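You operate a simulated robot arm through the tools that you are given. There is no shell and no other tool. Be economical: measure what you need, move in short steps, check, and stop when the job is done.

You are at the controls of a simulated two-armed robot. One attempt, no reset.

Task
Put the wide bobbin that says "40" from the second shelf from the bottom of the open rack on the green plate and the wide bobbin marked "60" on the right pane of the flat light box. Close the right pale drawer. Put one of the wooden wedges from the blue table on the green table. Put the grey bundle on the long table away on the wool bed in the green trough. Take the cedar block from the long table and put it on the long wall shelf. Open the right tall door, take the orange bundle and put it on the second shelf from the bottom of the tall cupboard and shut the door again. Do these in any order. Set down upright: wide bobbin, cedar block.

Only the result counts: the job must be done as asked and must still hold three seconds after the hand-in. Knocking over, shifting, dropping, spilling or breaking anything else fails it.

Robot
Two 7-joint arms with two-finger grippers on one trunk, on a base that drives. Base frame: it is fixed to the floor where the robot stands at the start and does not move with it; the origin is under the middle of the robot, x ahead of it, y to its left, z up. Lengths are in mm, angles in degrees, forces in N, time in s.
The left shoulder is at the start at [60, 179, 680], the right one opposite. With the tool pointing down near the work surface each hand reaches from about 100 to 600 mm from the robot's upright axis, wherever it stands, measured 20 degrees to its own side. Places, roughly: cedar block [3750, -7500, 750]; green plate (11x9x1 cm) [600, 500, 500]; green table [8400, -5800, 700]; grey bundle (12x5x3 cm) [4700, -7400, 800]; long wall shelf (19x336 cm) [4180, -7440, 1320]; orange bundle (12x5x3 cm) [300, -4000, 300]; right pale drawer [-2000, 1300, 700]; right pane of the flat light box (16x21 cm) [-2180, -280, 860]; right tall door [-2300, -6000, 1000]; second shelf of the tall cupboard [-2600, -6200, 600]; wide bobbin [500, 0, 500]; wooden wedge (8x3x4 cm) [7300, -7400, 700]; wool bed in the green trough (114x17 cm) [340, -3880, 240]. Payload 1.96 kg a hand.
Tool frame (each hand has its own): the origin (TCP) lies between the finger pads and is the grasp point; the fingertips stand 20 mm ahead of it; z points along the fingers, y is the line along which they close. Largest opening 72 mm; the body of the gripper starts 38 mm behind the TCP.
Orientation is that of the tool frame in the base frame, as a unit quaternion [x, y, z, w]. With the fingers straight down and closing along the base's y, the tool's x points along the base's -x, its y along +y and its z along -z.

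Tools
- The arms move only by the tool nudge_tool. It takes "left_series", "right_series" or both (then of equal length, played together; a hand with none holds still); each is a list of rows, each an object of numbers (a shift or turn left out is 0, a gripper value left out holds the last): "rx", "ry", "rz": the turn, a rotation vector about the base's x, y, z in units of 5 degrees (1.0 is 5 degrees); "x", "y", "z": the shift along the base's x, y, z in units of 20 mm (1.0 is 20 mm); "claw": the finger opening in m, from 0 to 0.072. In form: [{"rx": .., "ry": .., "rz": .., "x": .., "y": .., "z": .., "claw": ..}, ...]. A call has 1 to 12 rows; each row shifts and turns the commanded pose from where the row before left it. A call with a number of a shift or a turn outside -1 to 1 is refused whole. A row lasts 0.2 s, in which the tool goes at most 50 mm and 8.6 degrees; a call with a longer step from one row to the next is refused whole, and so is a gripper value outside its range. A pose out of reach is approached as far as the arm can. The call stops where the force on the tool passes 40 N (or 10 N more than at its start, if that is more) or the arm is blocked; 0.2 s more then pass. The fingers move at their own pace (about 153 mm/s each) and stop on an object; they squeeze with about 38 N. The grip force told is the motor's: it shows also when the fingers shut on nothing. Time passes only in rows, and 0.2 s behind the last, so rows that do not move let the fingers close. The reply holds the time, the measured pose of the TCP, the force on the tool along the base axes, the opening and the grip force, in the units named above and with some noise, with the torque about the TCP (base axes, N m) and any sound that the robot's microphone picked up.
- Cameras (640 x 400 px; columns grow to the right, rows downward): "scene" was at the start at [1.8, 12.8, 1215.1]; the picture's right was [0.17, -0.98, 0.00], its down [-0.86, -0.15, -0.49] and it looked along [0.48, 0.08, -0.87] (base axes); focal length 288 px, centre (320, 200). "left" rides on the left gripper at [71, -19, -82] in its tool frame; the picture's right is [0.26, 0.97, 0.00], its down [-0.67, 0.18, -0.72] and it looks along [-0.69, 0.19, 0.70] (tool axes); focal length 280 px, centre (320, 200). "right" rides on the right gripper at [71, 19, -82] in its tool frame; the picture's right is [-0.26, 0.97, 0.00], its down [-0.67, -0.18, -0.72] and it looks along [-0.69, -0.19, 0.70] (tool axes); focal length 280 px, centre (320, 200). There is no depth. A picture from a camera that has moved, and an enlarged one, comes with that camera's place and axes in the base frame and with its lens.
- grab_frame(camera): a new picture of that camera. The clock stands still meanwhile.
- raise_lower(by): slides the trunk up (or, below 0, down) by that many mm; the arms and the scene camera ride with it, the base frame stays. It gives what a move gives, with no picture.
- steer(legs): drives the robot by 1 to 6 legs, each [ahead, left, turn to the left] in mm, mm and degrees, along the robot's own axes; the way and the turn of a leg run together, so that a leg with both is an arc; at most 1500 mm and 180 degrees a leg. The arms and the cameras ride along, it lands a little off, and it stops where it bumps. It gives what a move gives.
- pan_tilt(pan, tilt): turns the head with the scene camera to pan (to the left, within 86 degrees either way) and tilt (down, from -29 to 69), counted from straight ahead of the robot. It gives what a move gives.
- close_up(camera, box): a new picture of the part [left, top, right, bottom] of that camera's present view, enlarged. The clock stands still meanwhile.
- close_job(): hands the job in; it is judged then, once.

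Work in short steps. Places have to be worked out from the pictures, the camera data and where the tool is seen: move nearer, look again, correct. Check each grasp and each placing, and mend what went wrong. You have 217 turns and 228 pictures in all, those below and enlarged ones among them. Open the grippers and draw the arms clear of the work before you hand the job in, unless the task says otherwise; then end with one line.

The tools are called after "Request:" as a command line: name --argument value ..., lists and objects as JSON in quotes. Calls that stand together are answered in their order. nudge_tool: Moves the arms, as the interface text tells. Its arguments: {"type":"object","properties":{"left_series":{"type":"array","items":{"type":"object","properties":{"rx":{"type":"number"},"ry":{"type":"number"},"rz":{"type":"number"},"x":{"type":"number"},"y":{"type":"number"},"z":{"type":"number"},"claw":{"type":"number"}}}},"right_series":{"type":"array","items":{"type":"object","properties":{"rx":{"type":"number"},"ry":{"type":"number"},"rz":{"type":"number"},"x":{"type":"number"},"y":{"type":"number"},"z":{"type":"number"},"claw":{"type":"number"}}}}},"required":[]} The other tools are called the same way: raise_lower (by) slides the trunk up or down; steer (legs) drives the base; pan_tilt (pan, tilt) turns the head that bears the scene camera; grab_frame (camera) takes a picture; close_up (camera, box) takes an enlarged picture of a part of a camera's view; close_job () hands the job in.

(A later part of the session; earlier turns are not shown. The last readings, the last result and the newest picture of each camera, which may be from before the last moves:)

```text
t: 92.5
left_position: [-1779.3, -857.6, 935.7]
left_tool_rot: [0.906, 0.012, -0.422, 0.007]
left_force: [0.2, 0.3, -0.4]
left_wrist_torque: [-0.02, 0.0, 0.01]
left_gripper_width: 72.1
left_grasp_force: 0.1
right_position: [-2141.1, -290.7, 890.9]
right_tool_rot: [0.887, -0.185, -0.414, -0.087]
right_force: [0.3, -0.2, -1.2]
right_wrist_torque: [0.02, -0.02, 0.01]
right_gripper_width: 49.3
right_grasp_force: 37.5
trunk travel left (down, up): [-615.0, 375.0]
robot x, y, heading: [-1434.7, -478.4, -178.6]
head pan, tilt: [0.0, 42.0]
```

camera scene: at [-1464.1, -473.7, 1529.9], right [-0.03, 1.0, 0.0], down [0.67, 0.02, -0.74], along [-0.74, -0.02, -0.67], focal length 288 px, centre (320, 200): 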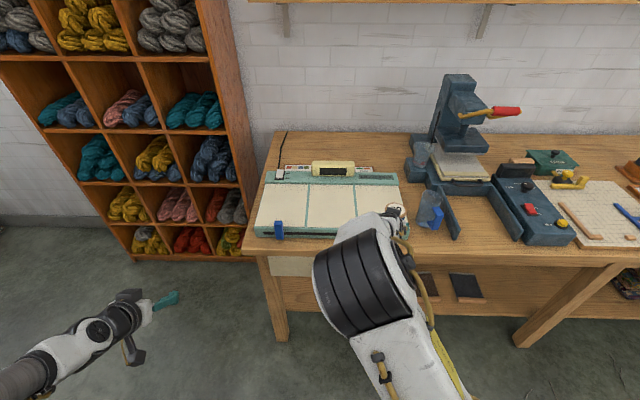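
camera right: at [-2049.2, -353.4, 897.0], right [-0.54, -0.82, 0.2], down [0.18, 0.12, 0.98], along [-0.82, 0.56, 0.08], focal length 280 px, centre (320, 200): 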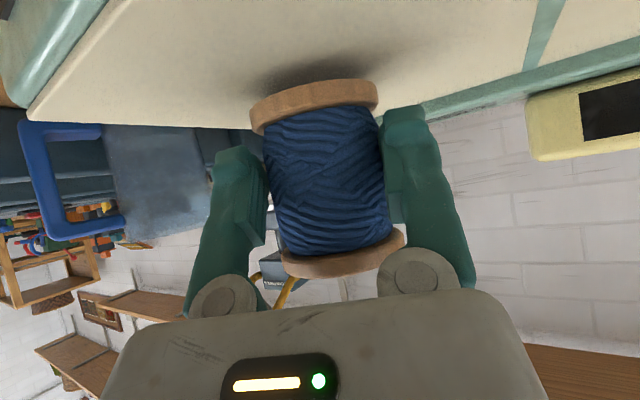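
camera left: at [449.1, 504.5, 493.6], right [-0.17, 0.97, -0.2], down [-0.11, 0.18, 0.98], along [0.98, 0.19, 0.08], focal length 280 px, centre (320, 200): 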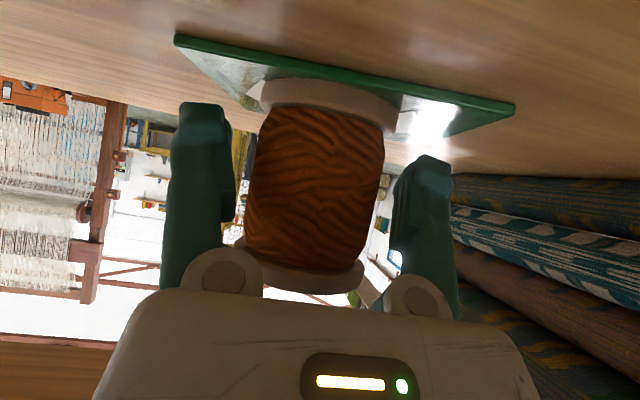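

Very close now. I'll go another 2 mm.

Request:
nudge_tool --right_series '[{"z": -0.08}, {}]'

Request:
close_up --camera "right" --box '[200, 40, 440, 190]'

```text
t: 93.1
left_position: [-1779.4, -857.5, 935.9]
left_tool_rot: [0.906, 0.013, -0.423, 0.007]
left_force: [0.3, 0.1, -0.3]
left_wrist_torque: [0.0, -0.01, -0.03]
left_gripper_width: 71.7
left_grasp_force: 0.1
right_position: [-2140.2, -290.5, 889.9]
right_tool_rot: [0.887, -0.185, -0.413, -0.087]
right_force: [0.0, -0.3, 2.0]
right_wrist_torque: [-0.03, 0.12, 0.0]
right_gripper_width: 49.5
right_grasp_force: 38.0
trunk travel left (down, up): [-615.0, 375.0]
robot x, y, heading: [-1435.2, -475.4, -178.7]
head pan, tilt: [0.0, 42.0]
```

```text
2.67 times, centred on (320, 115) of right
camera zoom: at [-2048.8, -352.5, 887.9], right [-0.54, -0.82, 0.2], down [0.18, 0.12, 0.98], along [-0.82, 0.56, 0.08], focal length 748 px, centre (320, 427)
```

zoom: 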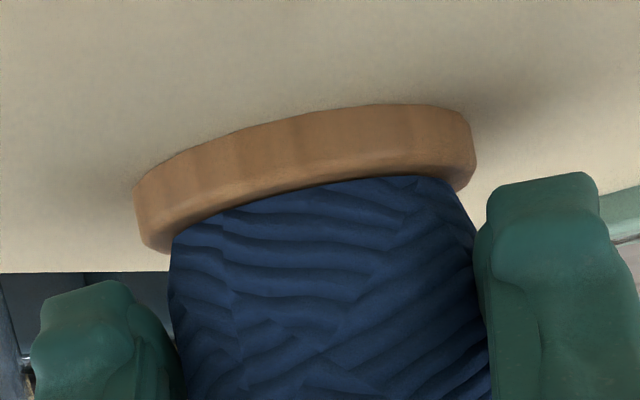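

Contact: 2 N and the gap shadow is gone. I'll open, then back out along the hand's axis.

Request:
nudge_tool --right_series '[{"claw": 0.072}, {"claw": 0.072}, {"x": 0.906, "y": -0.423}, {"x": 0.906, "y": -0.423}, {"x": 0.906, "y": -0.423}, {"x": 0.906, "y": -0.423}, {"x": 0.906, "y": -0.423}, {"x": 0.906, "y": -0.423, "z": 0.5}, {"x": 0.906, "y": -0.423, "z": 1}]'

Request:
close_up --camera "scene" --box '[230, 120, 510, 295]'

Request:
grab_frame --camera "right"

```text
t: 95.1
left_position: [-1778.4, -859.5, 936.2]
left_tool_rot: [0.906, 0.013, -0.424, 0.007]
left_force: [-0.4, -0.1, -0.6]
left_wrist_torque: [-0.01, -0.02, 0.0]
left_gripper_width: 71.7
left_grasp_force: 0.0
right_position: [-2011.1, -350.5, 919.5]
right_tool_rot: [0.887, -0.186, -0.413, -0.088]
right_force: [-0.4, 0.7, -0.3]
right_wrist_torque: [0.0, -0.01, 0.01]
right_gripper_width: 72.3
right_grasp_force: 0.1
trunk travel left (down, up): [-615.0, 375.0]
robot x, y, heading: [-1433.3, -469.3, -178.2]
head pan, tilt: [0.0, 42.0]
```

```text
2.29 times, centred on (370, 208) of scene
camera zoom: at [-1461.9, -474.0, 1529.9], right [-0.03, 1.0, 0.0], down [0.67, 0.02, -0.74], along [-0.74, -0.02, -0.67], focal length 658 px, centre (206, 183)
```

zoom: 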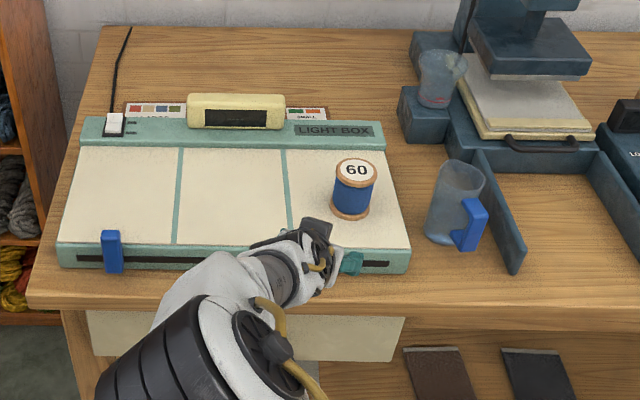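

```text
166 pictures are left
camera right: at [-1920.1, -412.5, 917.0], right [-0.54, -0.82, 0.2], down [0.18, 0.12, 0.98], along [-0.82, 0.56, 0.08], focal length 280 px, centre (320, 200)
```

right: 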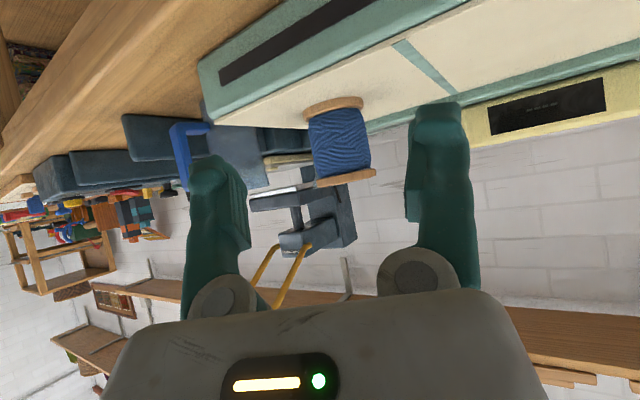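

"60" stands upright on the right pane. Next is the drawer: I'll back off, slide along the bench to y≈1100, and look.

Request:
steer --legs '[[-380, 0, 0], [0, -1400, -1.5], [0, -100, 0]]'

Request:
pan_tilt --pan -12 --tilt 42

Request:
grab_frame --camera "scene"

```text
t: 104.9
left_position: [-1413.6, 679.7, 937.3]
left_tool_rot: [0.906, -0.005, -0.423, 0.0]
left_force: [-0.1, -0.3, 0.7]
left_wrist_torque: [-0.02, 0.0, -0.02]
left_gripper_width: 71.7
left_grasp_force: 0.1
right_position: [-1627.9, 1194.9, 918.8]
right_tool_rot: [0.884, -0.203, -0.411, -0.095]
right_force: [-0.2, 0.0, 0.3]
right_wrist_torque: [0.0, 0.0, 0.01]
right_gripper_width: 71.9
right_grasp_force: 0.1
trunk travel left (down, up): [-615.0, 375.0]
robot x, y, heading: [-1057.4, 1049.4, 179.5]
head pan, tilt: [0.0, 42.0]
```

```text
t: 105.7
left_position: [-1413.4, 678.8, 936.6]
left_tool_rot: [0.907, -0.005, -0.422, -0.001]
left_force: [0.2, -0.5, 0.5]
left_wrist_torque: [0.01, 0.02, 0.01]
left_gripper_width: 71.8
left_grasp_force: 0.0
right_position: [-1627.0, 1193.9, 919.3]
right_tool_rot: [0.884, -0.202, -0.411, -0.095]
right_force: [-1.7, -1.4, 0.6]
right_wrist_torque: [-0.03, -0.02, -0.01]
right_gripper_width: 71.9
right_grasp_force: 0.0
trunk travel left (down, up): [-615.0, 375.0]
robot x, y, heading: [-1059.8, 1048.7, 179.3]
head pan, tilt: [-12.0, 42.0]
```

```text
165 pictures are left
camera scene: at [-1081.1, 1067.5, 1529.9], right [0.22, 0.98, 0.0], down [0.65, -0.15, -0.74], along [-0.73, 0.16, -0.67], focal length 288 px, centre (320, 200)
```

scene: 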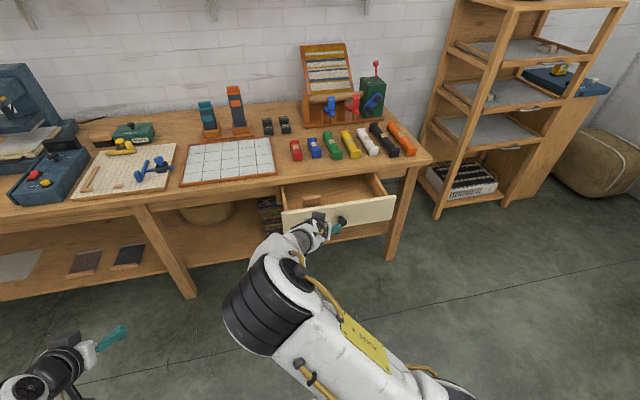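

The drawer front is at about x=-1850, y 1085–1546, standing out roughly 120 mm. I'll close the right fingers, lower the trunk, shift to y≈1250 (left of the knob) and drive up to it.

Request:
raise_lower --by -190

Request:
nudge_tool --right_series '[{"y": 1, "claw": 0}, {"y": 1, "claw": 0}, {"y": 0.7, "claw": 0}, {"claw": 0}]'

Request:
steer --legs '[[170, 0, 0]]'

Request:
grab_frame --camera "right"

Request:
grab_frame --camera "scene"

```text
t: 107.7
left_position: [-1412.5, 679.0, 746.0]
left_tool_rot: [0.906, -0.005, -0.423, -0.002]
left_force: [-0.2, 0.6, -0.4]
left_wrist_torque: [-0.01, -0.05, -0.01]
left_gripper_width: 71.8
left_grasp_force: 0.1
right_position: [-1627.8, 1194.6, 728.0]
right_tool_rot: [0.883, -0.202, -0.412, -0.095]
right_force: [-0.2, 0.4, -0.8]
right_wrist_torque: [-0.01, 0.01, -0.02]
right_gripper_width: 72.0
right_grasp_force: 0.0
trunk travel left (down, up): [-425.0, 565.0]
robot x, y, heading: [-1053.5, 1052.1, 179.1]
head pan, tilt: [-12.0, 42.0]
```

```text
t: 108.7
left_position: [-1412.6, 677.8, 746.4]
left_tool_rot: [0.906, -0.005, -0.422, -0.001]
left_force: [0.6, -0.3, 0.5]
left_wrist_torque: [0.03, 0.03, 0.0]
left_gripper_width: 72.0
left_grasp_force: 0.1
right_position: [-1626.2, 1248.6, 727.1]
right_tool_rot: [0.884, -0.202, -0.412, -0.095]
right_force: [-0.6, -0.1, 0.1]
right_wrist_torque: [-0.02, 0.01, 0.04]
right_gripper_width: 0.0
right_grasp_force: 29.3
trunk travel left (down, up): [-425.0, 565.0]
robot x, y, heading: [-1055.0, 1051.6, 179.3]
head pan, tilt: [-12.0, 42.0]
```

```text
t: 110.2
left_position: [-1584.8, 683.2, 745.7]
left_tool_rot: [0.906, -0.006, -0.423, -0.002]
left_force: [0.0, -0.3, 1.1]
left_wrist_torque: [0.0, 0.0, -0.01]
left_gripper_width: 71.8
left_grasp_force: 0.1
right_position: [-1796.8, 1252.7, 727.5]
right_tool_rot: [0.884, -0.203, -0.411, -0.095]
right_force: [-0.1, -0.3, 0.5]
right_wrist_torque: [0.02, 0.02, -0.03]
right_gripper_width: 0.0
right_grasp_force: 29.5
trunk travel left (down, up): [-425.0, 565.0]
robot x, y, heading: [-1227.1, 1048.8, 179.1]
head pan, tilt: [-12.0, 42.0]
```

```text
164 pictures are left
camera right: at [-1707.6, 1187.4, 725.7], right [-0.57, -0.79, 0.2], down [0.18, 0.11, 0.98], along [-0.8, 0.6, 0.08], focal length 280 px, centre (320, 200)
```

right: 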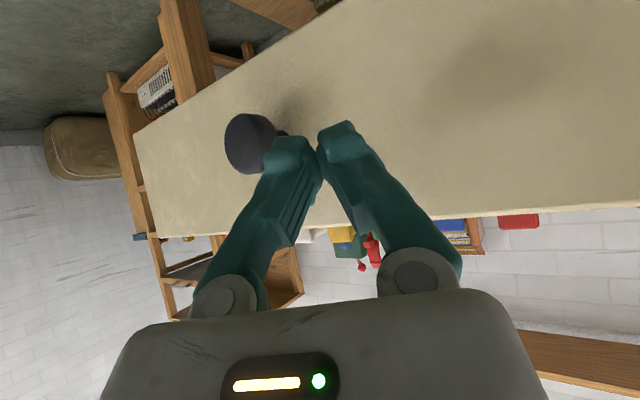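

```text
163 pictures are left
camera scene: at [-1252.2, 1070.5, 1339.8], right [0.22, 0.97, 0.0], down [0.65, -0.15, -0.74], along [-0.72, 0.17, -0.67], focal length 288 px, centre (320, 200)
```

scene: 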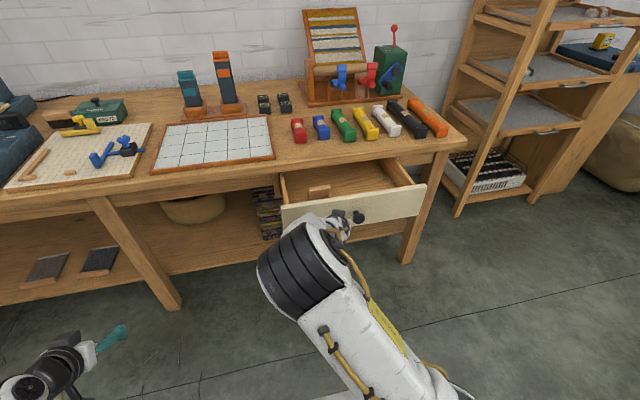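

The closed fingertips are just in front of the panel, beside the knob. I'll shift slightly away from the knob and push.

Request:
nudge_tool --right_series '[{"y": -1}, {"y": -0.3}, {"x": -1}, {"x": -1}, {"x": -1}, {"x": -1}, {"x": -1}, {"x": -1}, {"x": -1}]'

Request:
grab_frame --camera "scene"

```text
t: 112.2
left_position: [-1585.6, 681.5, 746.5]
left_tool_rot: [0.906, -0.007, -0.423, -0.002]
left_force: [-0.2, 0.0, -0.9]
left_wrist_torque: [0.0, -0.01, 0.01]
left_gripper_width: 72.2
left_grasp_force: 0.0
right_position: [-1935.8, 1228.0, 729.4]
right_tool_rot: [0.884, -0.203, -0.411, -0.095]
right_force: [-0.7, -0.6, -0.8]
right_wrist_torque: [-0.02, -0.01, -0.01]
right_gripper_width: 0.0
right_grasp_force: 29.9
trunk travel left (down, up): [-425.0, 565.0]
robot x, y, heading: [-1229.2, 1050.0, 179.3]
head pan, tilt: [-12.0, 42.0]
```

```text
162 pictures are left
camera scene: at [-1251.5, 1070.6, 1339.9], right [0.22, 0.97, 0.0], down [0.65, -0.15, -0.74], along [-0.72, 0.17, -0.67], focal length 288 px, centre (320, 200)
```

scene: 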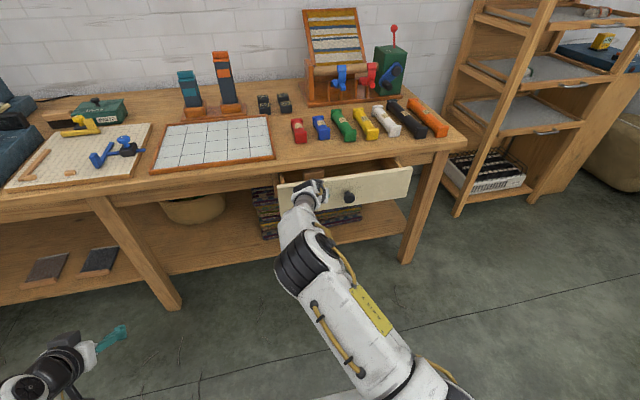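

The drawer is sliding in. I'll keep pushing until it meets resistance.

Request:
nudge_tool --right_series '[{"x": -1}, {"x": -0.5}, {"x": -0.5}, {"x": -0.5}]'

Request:
grab_frame --camera "scene"

```text
t: 113.2
left_position: [-1583.6, 680.9, 745.6]
left_tool_rot: [0.906, -0.006, -0.423, -0.002]
left_force: [0.5, 0.7, 0.0]
left_wrist_torque: [0.0, -0.01, 0.01]
left_gripper_width: 72.1
left_grasp_force: 0.0
right_position: [-1987.4, 1227.6, 726.7]
right_tool_rot: [0.883, -0.203, -0.412, -0.095]
right_force: [-0.2, -0.2, 0.2]
right_wrist_torque: [0.01, -0.02, 0.02]
right_gripper_width: 0.3
right_grasp_force: 29.6
trunk travel left (down, up): [-425.0, 565.0]
robot x, y, heading: [-1225.0, 1054.2, 179.0]
head pan, tilt: [-12.0, 42.0]
```

```text
161 pictures are left
camera scene: at [-1251.2, 1070.7, 1339.9], right [0.22, 0.97, 0.0], down [0.65, -0.15, -0.74], along [-0.72, 0.17, -0.67], focal length 288 px, centre (320, 200)
```

scene: 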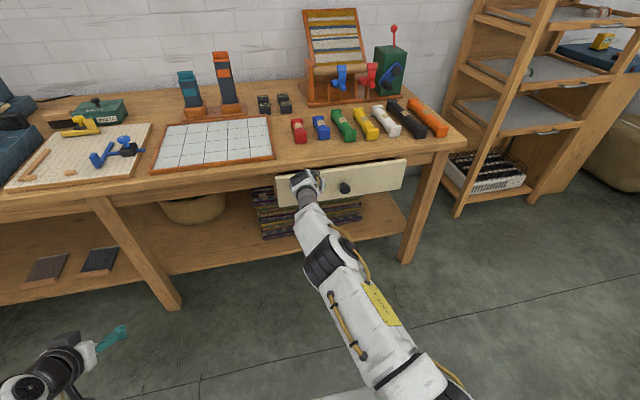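

Request:
nudge_tool --right_series '[{"x": -0.5}, {"x": -0.5}, {"x": -0.5}, {"x": -0.5}]'

Request:
close_up --camera "scene" --box '[230, 130, 470, 280]'

```text
t: 114.2
left_position: [-1585.4, 681.5, 745.9]
left_tool_rot: [0.906, -0.007, -0.422, -0.001]
left_force: [0.0, -0.6, 0.3]
left_wrist_torque: [0.01, 0.02, 0.01]
left_gripper_width: 72.0
left_grasp_force: 0.1
right_position: [-1995.0, 1226.4, 727.1]
right_tool_rot: [0.883, -0.202, -0.412, -0.095]
right_force: [0.3, -0.6, 0.4]
right_wrist_torque: [-0.02, 0.03, 0.0]
right_gripper_width: 0.0
right_grasp_force: 30.3
right hand out of reach, approached as far as the arm can: row 2, 3, 4
trunk travel left (down, up): [-425.0, 565.0]
robot x, y, heading: [-1226.4, 1051.8, 178.9]
head pan, tilt: [-12.0, 42.0]
```

```text
2.67 times, centred on (350, 205) of scene
camera zoom: at [-1251.0, 1070.5, 1339.9], right [0.22, 0.97, 0.0], down [0.65, -0.15, -0.74], along [-0.72, 0.17, -0.67], focal length 768 px, centre (240, 187)
```

zoom: 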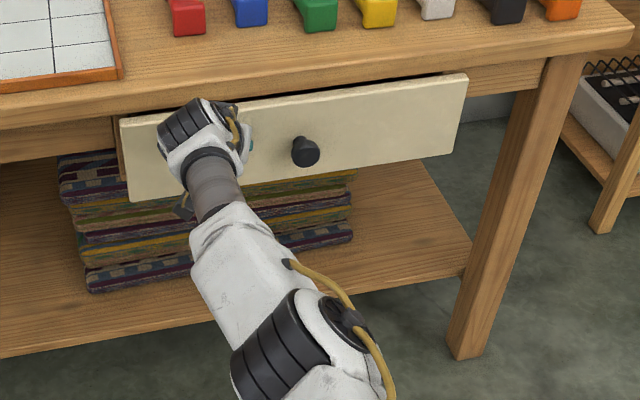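

The arm is at its reach limit and a small gap may remain. I'll pull the hand back 60 mm, drive 90 mm forward and push again.

Request:
nudge_tool --right_series '[{"x": 1}, {"x": 1}, {"x": 1}, {"x": 1}, {"x": 1}, {"x": 1}]'

Request:
steer --legs '[[95, 0, 0]]'

Request:
nudge_tool --right_series '[{"x": -1}, {"x": -0.5}, {"x": -0.5}, {"x": -0.5}, {"x": -0.5}, {"x": -0.5}, {"x": -0.5}]'

Request:
grab_frame --camera "right"

```text
t: 115.6
left_position: [-1584.7, 682.1, 745.5]
left_tool_rot: [0.906, -0.006, -0.423, -0.001]
left_force: [-0.2, 0.0, 1.1]
left_wrist_torque: [-0.01, 0.0, -0.01]
left_gripper_width: 72.0
left_grasp_force: 0.1
right_position: [-1872.7, 1225.2, 728.3]
right_tool_rot: [0.883, -0.203, -0.412, -0.095]
right_force: [0.0, -0.1, -0.3]
right_wrist_torque: [0.02, -0.02, 0.01]
right_gripper_width: 0.1
right_grasp_force: 29.6
trunk travel left (down, up): [-425.0, 565.0]
robot x, y, heading: [-1223.3, 1048.7, 179.0]
head pan, tilt: [-12.0, 42.0]
```

```text
t: 116.7
left_position: [-1682.3, 683.5, 745.1]
left_tool_rot: [0.907, -0.007, -0.422, -0.002]
left_force: [-0.1, -0.5, -0.2]
left_wrist_torque: [0.01, 0.01, -0.03]
left_gripper_width: 72.0
left_grasp_force: 0.0
right_position: [-1973.4, 1225.7, 725.5]
right_tool_rot: [0.884, -0.203, -0.411, -0.096]
right_force: [0.2, 0.4, -0.1]
right_wrist_torque: [0.0, -0.01, 0.03]
right_gripper_width: 0.1
right_grasp_force: 29.7
trunk travel left (down, up): [-425.0, 565.0]
robot x, y, heading: [-1324.2, 1054.1, 179.1]
head pan, tilt: [-12.0, 42.0]
```

```text
t: 118.0
left_position: [-1678.7, 683.5, 747.2]
left_tool_rot: [0.905, -0.007, -0.425, -0.002]
left_force: [-1.0, 1.6, -0.7]
left_wrist_torque: [-0.01, -0.01, 0.02]
left_gripper_width: 72.1
left_grasp_force: 0.1
right_position: [-2025.1, 1226.1, 726.3]
right_tool_rot: [0.884, -0.206, -0.407, -0.098]
right_force: [29.5, -2.6, 11.5]
right_wrist_torque: [-0.16, 0.13, 0.07]
right_gripper_width: 0.1
right_grasp_force: 29.3
trunk travel left (down, up): [-425.0, 565.0]
robot x, y, heading: [-1324.8, 1052.2, 179.3]
head pan, tilt: [-12.0, 42.0]
stopped in row 6 (right hand): the force on the tool passed its limit at 54 N (the readings are from after the stop); the commanded pose is now the measured one
```

```text
159 pictures are left
camera right: at [-1936.7, 1159.6, 725.3], right [-0.58, -0.79, 0.19], down [0.17, 0.11, 0.98], along [-0.79, 0.6, 0.07], focal length 280 px, centre (320, 200)
```

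right: 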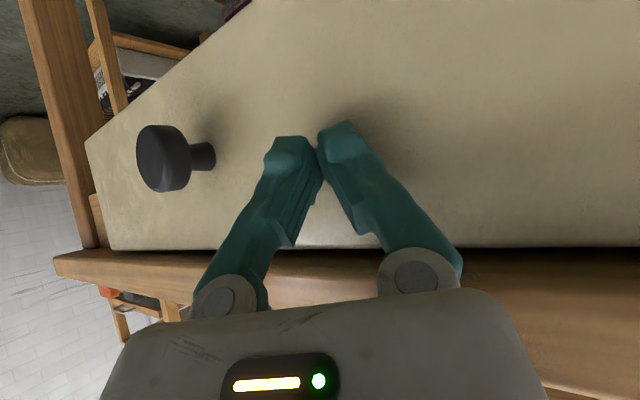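

There was a hard stop, so the drawer has reached its end. I'll withdraw, tuck the hand in and check.

Request:
nudge_tool --right_series '[{"x": 1}, {"x": 1}, {"x": 1}, {"x": 1}, {"x": 1}, {"x": 1}, {"x": 1}, {"x": 1}, {"x": 1}]'

Request:
steer --legs '[[-350, 0, 0]]'

Request:
pan_tilt --pan -15 --tilt 30

Request:
grab_frame --camera "scene"

```text
t: 120.0
left_position: [-1681.5, 683.9, 746.5]
left_tool_rot: [0.907, -0.007, -0.422, -0.002]
left_force: [0.5, 0.0, 0.4]
left_wrist_torque: [0.05, 0.03, 0.0]
left_gripper_width: 72.2
left_grasp_force: 0.0
right_position: [-1848.4, 1224.8, 723.2]
right_tool_rot: [0.885, -0.204, -0.407, -0.097]
right_force: [-0.7, -0.6, -0.5]
right_wrist_torque: [0.01, -0.03, 0.01]
right_gripper_width: 0.0
right_grasp_force: 29.8
trunk travel left (down, up): [-425.0, 565.0]
robot x, y, heading: [-1324.7, 1052.1, 179.0]
head pan, tilt: [-12.0, 42.0]
```

```text
t: 122.2
left_position: [-1330.3, 677.6, 745.6]
left_tool_rot: [0.906, -0.005, -0.424, 0.0]
left_force: [-0.3, 0.1, 0.4]
left_wrist_torque: [0.01, 0.0, 0.03]
left_gripper_width: 72.0
left_grasp_force: 0.2
right_position: [-1496.9, 1219.1, 724.9]
right_tool_rot: [0.885, -0.205, -0.406, -0.097]
right_force: [0.1, 0.4, -0.3]
right_wrist_torque: [0.0, -0.01, 0.01]
right_gripper_width: 0.3
right_grasp_force: 29.4
trunk travel left (down, up): [-425.0, 565.0]
robot x, y, heading: [-970.9, 1049.2, 179.2]
head pan, tilt: [-12.0, 42.0]
```

```text
t: 123.0
left_position: [-1331.1, 678.4, 745.7]
left_tool_rot: [0.906, -0.006, -0.423, -0.002]
left_force: [0.6, 1.0, 0.3]
left_wrist_torque: [0.01, 0.0, 0.01]
left_gripper_width: 71.8
left_grasp_force: 0.1
right_position: [-1498.8, 1219.1, 723.7]
right_tool_rot: [0.885, -0.205, -0.406, -0.097]
right_force: [0.5, 0.7, -0.2]
right_wrist_torque: [-0.02, 0.02, -0.02]
right_gripper_width: 0.0
right_grasp_force: 29.3
trunk travel left (down, up): [-425.0, 565.0]
robot x, y, heading: [-977.0, 1050.2, 179.2]
head pan, tilt: [-15.0, 30.0]
```

```text
158 pictures are left
camera scene: at [-1003.1, 1072.7, 1358.1], right [0.27, 0.96, 0.0], down [0.48, -0.14, -0.87], along [-0.83, 0.24, -0.5], focal length 288 px, centre (320, 200)
```

scene: 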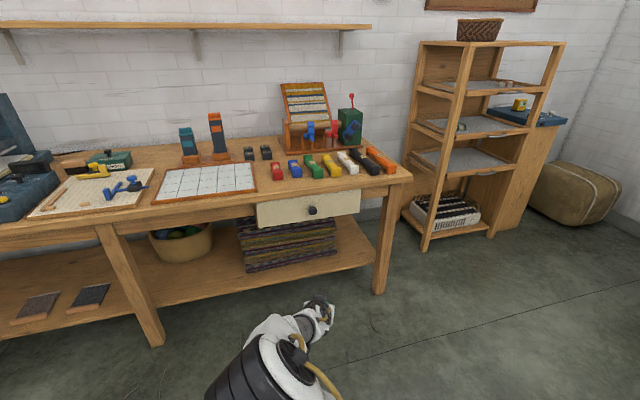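

The drawer is shut. Next I'll tuck the left hand in and drive south to the green trough with the orange bundle, via x≈-275 past the rack, then x≈25.

Request:
nudge_tool --left_series '[{"y": 1}, {"y": 1}, {"y": 1}, {"y": 1}, {"y": 1}]' --right_series '[{"x": 1, "claw": 0.072}, {"x": 1}, {"x": 1}, {"x": 1}, {"x": 1}]'

Request:
steer --legs '[[0, 0, 91], [0, 700, 0], [1450, 0, 0], [350, 300, 0], [1000, 0, 0]]'

Request:
pan_tilt --pan 0 --tilt 25

Request:
grab_frame --camera "scene"

```text
t: 124.2
left_position: [-1375.0, 738.5, 742.6]
left_tool_rot: [0.906, -0.005, -0.423, -0.001]
left_force: [0.2, 0.2, 0.0]
left_wrist_torque: [0.03, -0.02, 0.01]
left_gripper_width: 72.1
left_grasp_force: 0.1
left hand out of reach, approached as far as the arm can: row 1, 2, 3, 4, 5
right_position: [-1398.9, 1217.9, 724.0]
right_tool_rot: [0.886, -0.204, -0.405, -0.096]
right_force: [-0.5, -0.3, -0.1]
right_wrist_torque: [0.02, 0.0, -0.02]
right_gripper_width: 71.8
right_grasp_force: 0.0
trunk travel left (down, up): [-425.0, 565.0]
robot x, y, heading: [-970.7, 1051.1, 179.3]
head pan, tilt: [-15.0, 30.0]
```

```text
t: 145.6
left_position: [367.5, -2115.2, 744.6]
left_tool_rot: [0.63, 0.651, -0.293, 0.305]
left_force: [0.2, -0.3, -0.2]
left_wrist_torque: [-0.01, 0.01, 0.01]
left_gripper_width: 72.0
left_grasp_force: 0.0
right_position: [-110.1, -2160.4, 723.8]
right_tool_rot: [0.76, 0.498, -0.351, 0.225]
right_force: [1.4, 0.3, 0.5]
right_wrist_torque: [-0.02, 0.0, 0.02]
right_gripper_width: 71.9
right_grasp_force: 0.1
trunk travel left (down, up): [-425.0, 565.0]
robot x, y, heading: [39.7, -1723.8, -88.6]
head pan, tilt: [-15.0, 30.0]
```

```text
t: 146.4
left_position: [367.8, -2114.7, 743.7]
left_tool_rot: [0.631, 0.651, -0.293, 0.305]
left_force: [1.1, -0.6, 0.2]
left_wrist_torque: [-0.02, 0.0, 0.0]
left_gripper_width: 72.0
left_grasp_force: 0.1
right_position: [-111.0, -2159.6, 723.2]
right_tool_rot: [0.76, 0.497, -0.351, 0.225]
right_force: [0.0, 0.4, -0.2]
right_wrist_torque: [-0.02, -0.01, -0.01]
right_gripper_width: 71.9
right_grasp_force: 0.0
trunk travel left (down, up): [-425.0, 565.0]
robot x, y, heading: [40.2, -1726.4, -88.3]
head pan, tilt: [0.0, 25.0]
```

```text
157 pictures are left
camera scene: at [38.1, -1757.7, 1366.1], right [-1.0, -0.03, 0.0], down [-0.01, 0.42, -0.91], along [0.03, -0.91, -0.42], focal length 288 px, centre (320, 200)
```

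scene: 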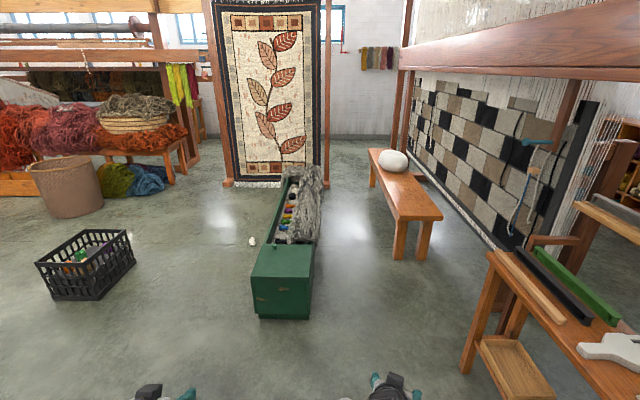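

The trough is ahead. I'll zoom in on it.

Request:
close_up --camera "scene" --box '[225, 150, 345, 330]'

Request:
close_up --camera "scene" --box '[260, 160, 340, 250]'

```text
2.22 times, centred on (285, 240) of scene
camera zoom: at [38.1, -1757.7, 1366.1], right [-1.0, -0.03, 0.0], down [-0.01, 0.42, -0.91], along [0.03, -0.91, -0.42], focal length 640 px, centre (398, 111)
```

zoom: 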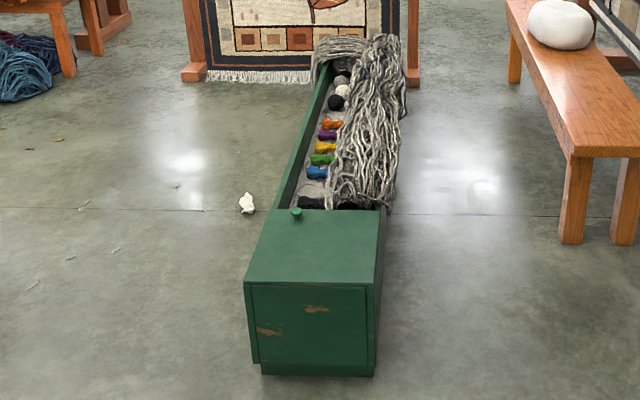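

```text
4.44 times, centred on (300, 205) of scene
camera zoom: at [38.1, -1757.7, 1366.1], right [-1.0, -0.03, 0.0], down [-0.01, 0.42, -0.91], along [0.03, -0.91, -0.42], focal length 1280 px, centre (409, 178)
```

zoom: 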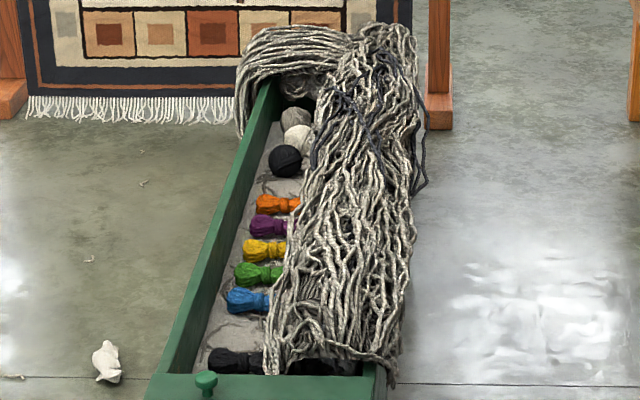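

The orange bundle lies across the trough, its east end exposed. A white tuft lies on the floor at about (695, -3847) and must be avoided. I'll go round on the east side along x≈1060 and face the trough from about (1060, -4250).

Request:
steer --legs '[[450, 0, -1.6], [0, 1020, 0], [1500, 0, 0], [560, 0, 0], [0, 0, -90]]'

Request:
pan_tilt --pan -10 --tilt 50

Request:
grab_frame --camera "scene"

```text
t: 167.7
left_position: [689.6, -4524.7, 743.5]
left_tool_rot: [0.906, -0.007, -0.423, -0.002]
left_force: [0.5, 0.4, -0.4]
left_wrist_torque: [-0.01, 0.02, 0.03]
left_gripper_width: 71.9
left_grasp_force: 0.1
right_position: [668.8, -4043.8, 723.2]
right_tool_rot: [0.885, -0.206, -0.406, -0.098]
right_force: [-0.1, 0.5, 0.0]
right_wrist_torque: [-0.03, -0.01, -0.05]
right_gripper_width: 71.9
right_grasp_force: 0.1
trunk travel left (down, up): [-425.0, 565.0]
robot x, y, heading: [1096.4, -4214.1, 179.1]
head pan, tilt: [0.0, 25.0]
```

```text
t: 168.6
left_position: [691.1, -4522.7, 744.6]
left_tool_rot: [0.906, -0.007, -0.422, -0.003]
left_force: [-0.1, 1.2, -0.3]
left_wrist_torque: [0.0, -0.03, 0.01]
left_gripper_width: 71.9
left_grasp_force: 0.0
right_position: [669.0, -4042.7, 724.2]
right_tool_rot: [0.885, -0.206, -0.405, -0.097]
right_force: [0.7, 0.4, 0.0]
right_wrist_torque: [-0.01, -0.01, 0.0]
right_gripper_width: 72.1
right_grasp_force: 0.0
trunk travel left (down, up): [-425.0, 565.0]
robot x, y, heading: [1089.2, -4213.3, 178.9]
head pan, tilt: [-10.0, 50.0]
```

```text
154 pictures are left
camera scene: at [1075.0, -4199.9, 1328.7], right [0.19, 0.98, 0.0], down [0.75, -0.15, -0.64], along [-0.63, 0.12, -0.77], focal length 288 px, centre (320, 200)
```

scene: 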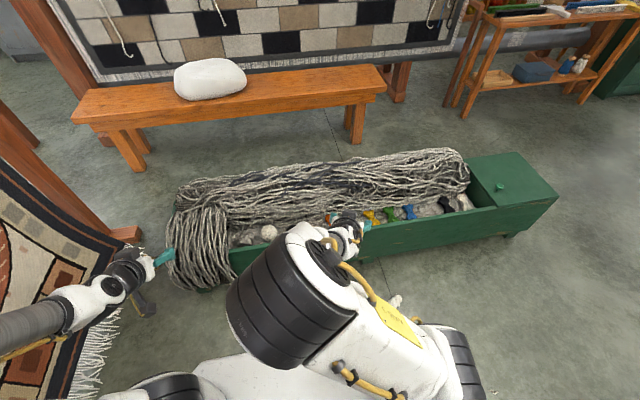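

The right hand hides the orange bundle. I'll straighten that hand to point down while drawing it back and up, then look again.

Request:
nudge_tool --right_series '[{"rz": 1, "x": 0.5}, {"rz": 1, "x": 0.5}, {"rz": 1, "x": 0.5}, {"rz": 1, "x": 0.5}, {"rz": 1, "x": 0.5}, {"ry": -1}, {"ry": -1}, {"ry": -1}, {"ry": -1}, {"ry": -1}]'

Request:
nudge_tool --right_series '[{"ry": -1}, {"ry": -1}, {"ry": -1}, {"ry": -1}, {"ry": -1}, {"y": 0.5}, {"y": 0.5}]'

Request:
close_up --camera "scene" --box '[160, 130, 560, 380]'

Request:
grab_frame --camera "right"

```text
t: 170.8
left_position: [690.1, -4524.0, 744.0]
left_tool_rot: [0.906, -0.007, -0.423, -0.003]
left_force: [0.6, 0.8, 0.5]
left_wrist_torque: [0.0, -0.02, -0.01]
left_gripper_width: 72.1
left_grasp_force: 0.0
right_position: [662.0, -4052.7, 715.0]
right_tool_rot: [0.978, -0.007, -0.21, -0.01]
right_force: [0.4, -0.8, 0.1]
right_wrist_torque: [0.0, 0.0, 0.0]
right_gripper_width: 71.8
right_grasp_force: 0.0
right hand out of reach, approached as far as the arm can: row 2, 3, 4, 5
trunk travel left (down, up): [-425.0, 565.0]
robot x, y, heading: [1095.9, -4216.3, 178.8]
head pan, tilt: [-10.0, 50.0]
```

```text
t: 172.4
left_position: [691.2, -4522.7, 743.0]
left_tool_rot: [0.906, -0.007, -0.423, -0.002]
left_force: [0.5, -0.4, -0.5]
left_wrist_torque: [-0.02, 0.03, -0.03]
left_gripper_width: 71.8
left_grasp_force: 0.1
right_position: [664.3, -4034.2, 713.9]
right_tool_rot: [1.0, -0.005, 0.006, -0.011]
right_force: [0.3, -0.9, 1.1]
right_wrist_torque: [0.0, 0.02, 0.0]
right_gripper_width: 71.9
right_grasp_force: 0.1
trunk travel left (down, up): [-425.0, 565.0]
robot x, y, heading: [1096.8, -4215.9, 178.9]
head pan, tilt: [-10.0, 50.0]
```

```text
1.60 times, centred on (360, 255) of scene
camera zoom: at [1074.9, -4199.8, 1328.6], right [0.19, 0.98, 0.0], down [0.75, -0.15, -0.64], along [-0.63, 0.12, -0.77], focal length 461 px, centre (256, 112)
```

zoom: 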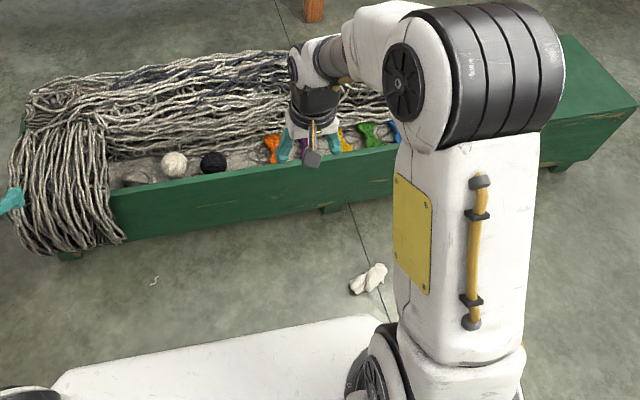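

```text
152 pictures are left
camera right: at [733.6, -4056.3, 795.6], right [-0.27, -0.96, -0.03], down [-0.68, 0.17, 0.71], along [-0.68, 0.21, -0.7], focal length 280 px, centre (320, 200)
```

right: 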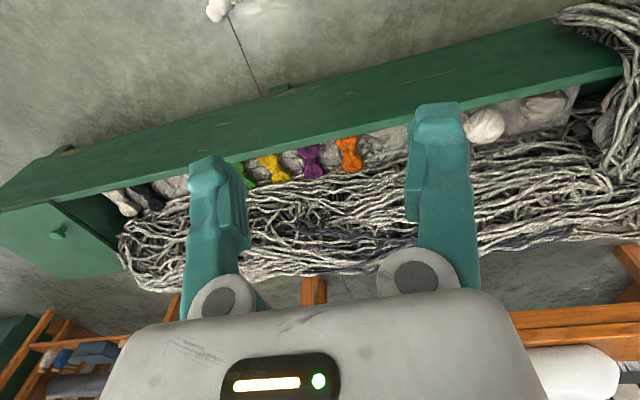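

The right-hand view puts the exposed orange bundle around x≈300–385, y≈-4000, on the bed at z≈240–270, with the rim at about z 300 and x 430. I'll raise the left hand so it stays clear of the fleece, then drive 205 mm forward.

Request:
nudge_tool --left_series '[{"z": 1}, {"z": 1}, {"z": 1}, {"z": 1}, {"z": 1}, {"z": 1}, {"z": 1}, {"z": 1}, {"z": 1}, {"z": 1}, {"z": 1}, {"z": 1}]'

Request:
steer --legs '[[200, 0, 1]]'

Request:
raise_lower --by -250

Request:
grab_frame --camera "right"

Request:
grab_frame --camera "scene"

```text
t: 175.0
left_position: [691.2, -4522.7, 964.8]
left_tool_rot: [0.906, -0.007, -0.423, -0.002]
left_force: [0.4, 0.0, -0.6]
left_wrist_torque: [0.02, -0.02, 0.01]
left_gripper_width: 71.9
left_grasp_force: 0.0
left hand out of reach, approached as far as the arm can: row 4, 5, 6
right_position: [664.8, -4033.4, 712.6]
right_tool_rot: [1.0, -0.005, 0.005, -0.012]
right_force: [0.3, -0.2, 0.5]
right_wrist_torque: [0.01, -0.02, 0.0]
right_gripper_width: 71.9
right_grasp_force: 0.0
trunk travel left (down, up): [-425.0, 565.0]
robot x, y, heading: [1091.8, -4214.1, 178.9]
head pan, tilt: [-10.0, 50.0]
```

```text
t: 176.6
left_position: [493.6, -4526.2, 965.3]
left_tool_rot: [0.907, 0.0, -0.422, 0.001]
left_force: [-0.6, 0.0, 0.2]
left_wrist_torque: [-0.01, -0.04, -0.02]
left_gripper_width: 72.3
left_grasp_force: 0.0
right_position: [458.9, -4038.8, 714.5]
right_tool_rot: [1.0, 0.003, 0.007, -0.012]
right_force: [-0.1, 0.3, -0.1]
right_wrist_torque: [0.01, 0.03, 0.03]
right_gripper_width: 72.2
right_grasp_force: 0.1
trunk travel left (down, up): [-425.0, 565.0]
robot x, y, heading: [893.8, -4212.2, 179.9]
head pan, tilt: [-10.0, 50.0]
```

```text
t: 179.2
left_position: [494.4, -4526.1, 714.7]
left_tool_rot: [0.906, -0.001, -0.422, 0.001]
left_force: [0.2, -0.7, 0.0]
left_wrist_torque: [-0.02, 0.03, -0.04]
left_gripper_width: 72.0
left_grasp_force: 0.1
right_position: [460.0, -4037.7, 463.9]
right_tool_rot: [1.0, 0.003, 0.006, -0.012]
right_force: [0.0, 0.1, 0.5]
right_wrist_torque: [0.03, 0.0, 0.03]
right_gripper_width: 72.3
right_grasp_force: 0.0
trunk travel left (down, up): [-175.0, 815.0]
robot x, y, heading: [891.2, -4214.0, 180.1]
head pan, tilt: [-10.0, 50.0]
```

```text
151 pictures are left
camera right: at [530.3, -4060.4, 545.7], right [-0.26, -0.97, -0.02], down [-0.68, 0.16, 0.71], along [-0.68, 0.2, -0.7], focal length 280 px, centre (320, 200)
```

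right: 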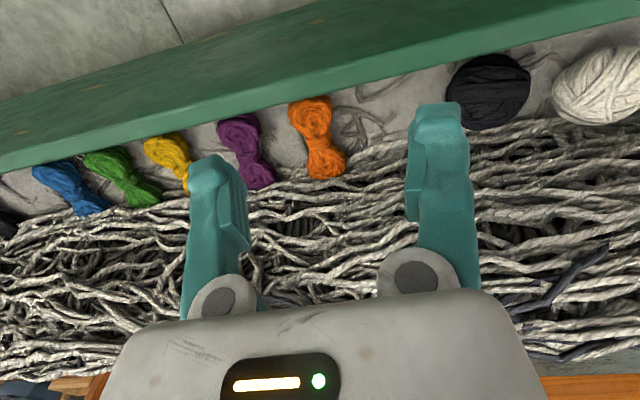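

```text
150 pictures are left
camera scene: at [874.1, -4198.2, 1078.7], right [0.18, 0.98, 0.0], down [0.75, -0.13, -0.64], along [-0.63, 0.11, -0.77], focal length 288 px, centre (320, 200)
```

scene: 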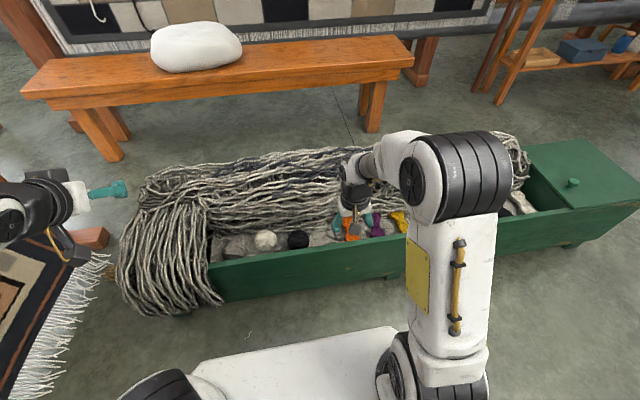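

All of the orange bundle shows now: about 114 mm long, waist at (351, -4004). I'll move above the waist and descend in stages.

Request:
nudge_tool --right_series '[{"x": -1, "y": 0.3}, {"x": -1, "y": 0.3}, {"x": -1, "y": 0.3}, {"x": -1, "y": 0.3}, {"x": -1, "y": 0.3}, {"x": -0.4, "y": 0.2, "z": -1}, {"z": -1}, {"z": -1}, {"z": -1}, {"z": -1}]'

Request:
grab_frame --camera "right"

```text
t: 181.3
left_position: [495.3, -4526.9, 715.1]
left_tool_rot: [0.906, 0.0, -0.422, 0.001]
left_force: [-0.9, 0.6, 0.0]
left_wrist_torque: [0.04, -0.05, 0.01]
left_gripper_width: 72.0
left_grasp_force: 0.0
right_position: [352.3, -4005.5, 362.6]
right_tool_rot: [1.0, 0.003, 0.007, -0.011]
right_force: [-0.4, -0.3, 0.0]
right_wrist_torque: [0.01, 0.01, 0.04]
right_gripper_width: 72.0
right_grasp_force: 0.0
trunk travel left (down, up): [-175.0, 815.0]
robot x, y, heading: [892.4, -4215.0, 179.7]
head pan, tilt: [-10.0, 50.0]
```

```text
149 pictures are left
camera right: at [423.0, -4026.5, 444.2], right [-0.26, -0.97, -0.02], down [-0.68, 0.16, 0.71], along [-0.68, 0.2, -0.7], focal length 280 px, centre (320, 200)
```

right: 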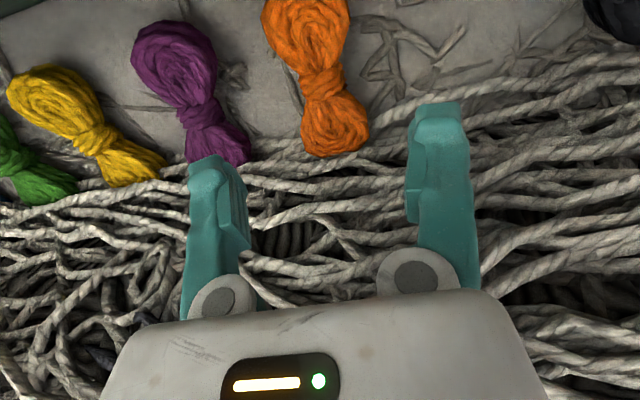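

Aligned within 3 mm. I'll descend to z≈263 and close.

Request:
nudge_tool --right_series '[{"z": -1, "y": 0.1}, {"z": -1}, {"z": -1}, {"z": -1}, {"z": -0.6}, {"z": -0.3}]'

Request:
grab_frame --camera "right"

```text
t: 182.8
left_position: [494.6, -4526.6, 714.9]
left_tool_rot: [0.907, -0.001, -0.422, 0.001]
left_force: [0.4, -0.5, 0.6]
left_wrist_torque: [0.01, -0.01, 0.0]
left_gripper_width: 72.0
left_grasp_force: 0.0
right_position: [351.9, -4001.2, 267.0]
right_tool_rot: [1.0, 0.002, 0.006, -0.011]
right_force: [-0.4, 1.0, -0.7]
right_wrist_torque: [0.01, 0.01, -0.01]
right_gripper_width: 71.9
right_grasp_force: 0.0
trunk travel left (down, up): [-175.0, 815.0]
robot x, y, heading: [893.0, -4211.0, 180.0]
head pan, tilt: [-10.0, 50.0]
```

```text
148 pictures are left
camera right: at [422.8, -4024.3, 348.4], right [-0.26, -0.97, -0.02], down [-0.68, 0.16, 0.71], along [-0.68, 0.2, -0.7], focal length 280 px, centre (320, 200)
```

right: 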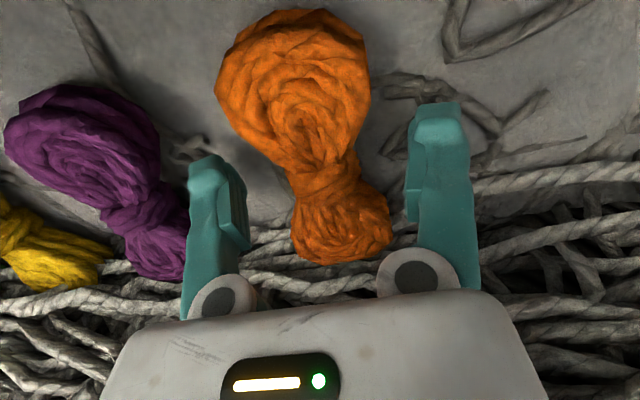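

The waist sits between the fingers. I'll go 5 mm lower and close.

Request:
nudge_tool --right_series '[{"z": -0.25}, {"claw": 0.005}, {"claw": 0.005}, {"claw": 0.005}, {"z": 0.5}, {"z": 1}, {"z": 1}]'

Request:
grab_frame --camera "right"

```text
t: 184.3
left_position: [495.5, -4525.5, 714.7]
left_tool_rot: [0.906, 0.001, -0.423, 0.002]
left_force: [1.4, -0.4, 0.8]
left_wrist_torque: [0.0, 0.01, 0.0]
left_gripper_width: 71.9
left_grasp_force: 0.0
right_position: [351.9, -4002.0, 311.0]
right_tool_rot: [1.0, 0.003, 0.006, -0.012]
right_force: [-0.1, -0.5, -0.3]
right_wrist_torque: [-0.01, 0.0, 0.01]
right_gripper_width: 49.1
right_grasp_force: 38.4
trunk travel left (down, up): [-175.0, 815.0]
robot x, y, heading: [894.4, -4214.0, 180.2]
head pan, tilt: [-10.0, 50.0]
```

```text
147 pictures are left
camera right: at [422.9, -4024.8, 392.6], right [-0.26, -0.97, -0.03], down [-0.68, 0.16, 0.71], along [-0.68, 0.2, -0.7], focal length 280 px, centre (320, 200)
```

right: 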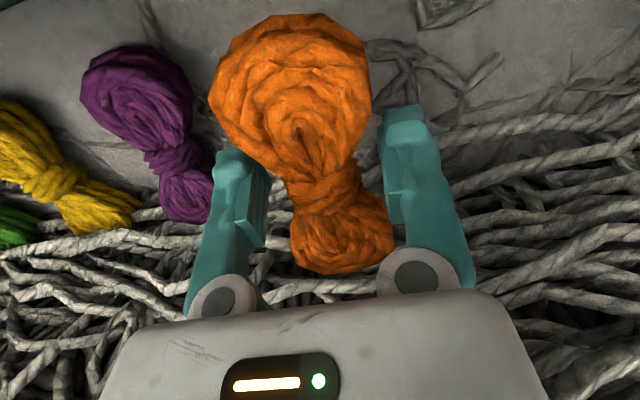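

The orange bundle is lifted at 49 mm grip. I'll raise it clear, back away, and check the floor tuft and the surroundings.

Request:
nudge_tool --right_series '[{"z": 1}, {"z": 1}, {"z": 1}, {"z": 1}, {"z": 1}, {"z": 1}, {"z": 1}, {"z": 1}]'

Request:
steer --legs '[[-200, 0, 0]]'

Request:
raise_lower --by 400

Request:
pan_tilt --pan 0 --tilt 25

Request:
grab_frame --camera "scene"

Request:
pan_tilt --pan 75 --tilt 25

Request:
grab_frame --camera "scene"

```text
t: 186.2
left_position: [493.8, -4526.8, 714.1]
left_tool_rot: [0.906, 0.0, -0.422, 0.001]
left_force: [0.3, 0.0, -0.4]
left_wrist_torque: [0.01, 0.01, 0.02]
left_gripper_width: 72.2
left_grasp_force: 0.0
right_position: [353.1, -4002.5, 461.2]
right_tool_rot: [1.0, 0.002, 0.005, -0.011]
right_force: [-0.6, 0.7, -0.4]
right_wrist_torque: [-0.01, 0.01, 0.01]
right_gripper_width: 49.0
right_grasp_force: 38.3
right hand out of reach, approached as far as the arm can: row 8
trunk travel left (down, up): [-175.0, 815.0]
robot x, y, heading: [894.2, -4209.2, 179.9]
head pan, tilt: [-10.0, 50.0]
```

```text
t: 187.7
left_position: [691.5, -4528.0, 714.5]
left_tool_rot: [0.907, 0.002, -0.422, 0.002]
left_force: [-0.5, 0.1, 0.1]
left_wrist_torque: [0.01, -0.01, 0.01]
left_gripper_width: 72.1
left_grasp_force: 0.0
right_position: [547.8, -4003.1, 460.6]
right_tool_rot: [1.0, 0.005, 0.005, -0.012]
right_force: [-0.7, -0.2, -0.5]
right_wrist_torque: [0.01, -0.01, 0.0]
right_gripper_width: 49.0
right_grasp_force: 38.1
trunk travel left (down, up): [-175.0, 815.0]
robot x, y, heading: [1088.4, -4214.0, -179.8]
head pan, tilt: [-10.0, 50.0]
```

```text
t: 191.6
left_position: [692.1, -4528.1, 1115.0]
left_tool_rot: [0.906, 0.001, -0.423, 0.002]
left_force: [-0.5, -0.1, 0.6]
left_wrist_torque: [0.01, 0.01, 0.0]
left_gripper_width: 72.1
left_grasp_force: 0.0
right_position: [547.9, -4005.1, 861.1]
right_tool_rot: [1.0, 0.004, 0.006, -0.012]
right_force: [0.1, 0.2, -0.9]
right_wrist_torque: [0.03, 0.0, -0.05]
right_gripper_width: 48.9
right_grasp_force: 37.9
trunk travel left (down, up): [-575.0, 415.0]
robot x, y, heading: [1087.8, -4212.3, -180.2]
head pan, tilt: [-10.0, 50.0]
```

```text
t: 192.4
left_position: [692.6, -4527.2, 1115.1]
left_tool_rot: [0.906, 0.002, -0.423, 0.002]
left_force: [0.7, 0.2, 0.0]
left_wrist_torque: [-0.01, 0.01, 0.0]
left_gripper_width: 71.7
left_grasp_force: 0.0
right_position: [545.9, -4003.1, 859.9]
right_tool_rot: [1.0, 0.004, 0.006, -0.011]
right_force: [-0.5, -0.4, -0.1]
right_wrist_torque: [0.03, -0.01, 0.01]
right_gripper_width: 48.9
right_grasp_force: 38.3
trunk travel left (down, up): [-575.0, 415.0]
robot x, y, heading: [1090.2, -4210.6, -179.9]
head pan, tilt: [0.0, 25.0]
```

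```text
146 pictures are left
camera scene: at [1053.7, -4211.5, 1516.1], right [0.0, 1.0, 0.0], down [0.42, 0.0, -0.91], along [-0.91, 0.0, -0.42], focal length 288 px, centre (320, 200)
```

scene: 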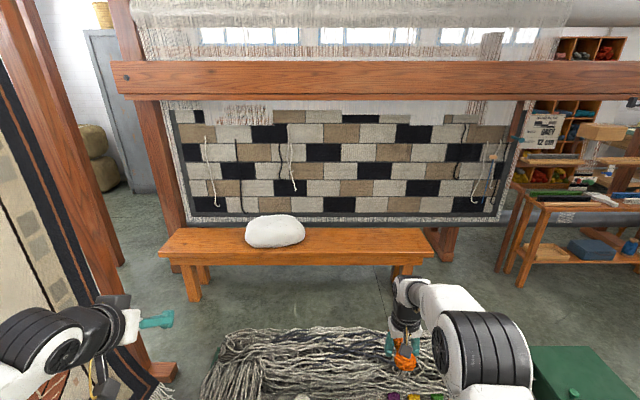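

```text
t: 193.9
left_position: [691.9, -4528.4, 1114.6]
left_tool_rot: [0.907, 0.002, -0.422, 0.002]
left_force: [0.3, 0.6, -0.2]
left_wrist_torque: [0.0, 0.04, -0.01]
left_gripper_width: 71.9
left_grasp_force: 0.1
right_position: [548.1, -4002.8, 861.1]
right_tool_rot: [1.0, 0.005, 0.006, -0.012]
right_force: [-0.5, 0.1, 0.1]
right_wrist_torque: [-0.01, -0.03, 0.01]
right_gripper_width: 48.9
right_grasp_force: 38.3
trunk travel left (down, up): [-575.0, 415.0]
robot x, y, heading: [1091.1, -4211.9, -179.9]
head pan, tilt: [75.0, 25.0]
```

```text
145 pictures are left
camera scene: at [1122.0, -4300.5, 1516.1], right [-0.97, 0.26, 0.0], down [0.11, 0.41, -0.91], along [-0.23, -0.88, -0.42], focal length 288 px, centre (320, 200)
```

scene: 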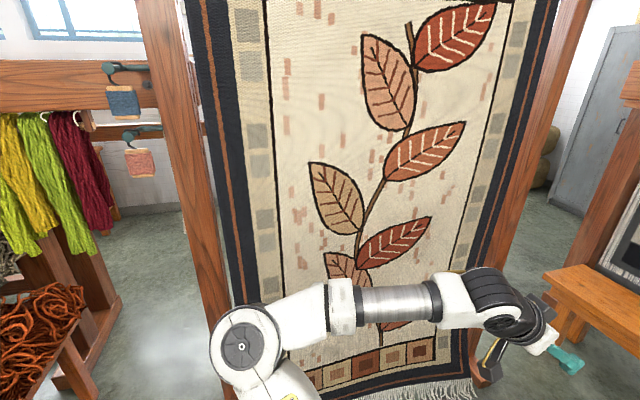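

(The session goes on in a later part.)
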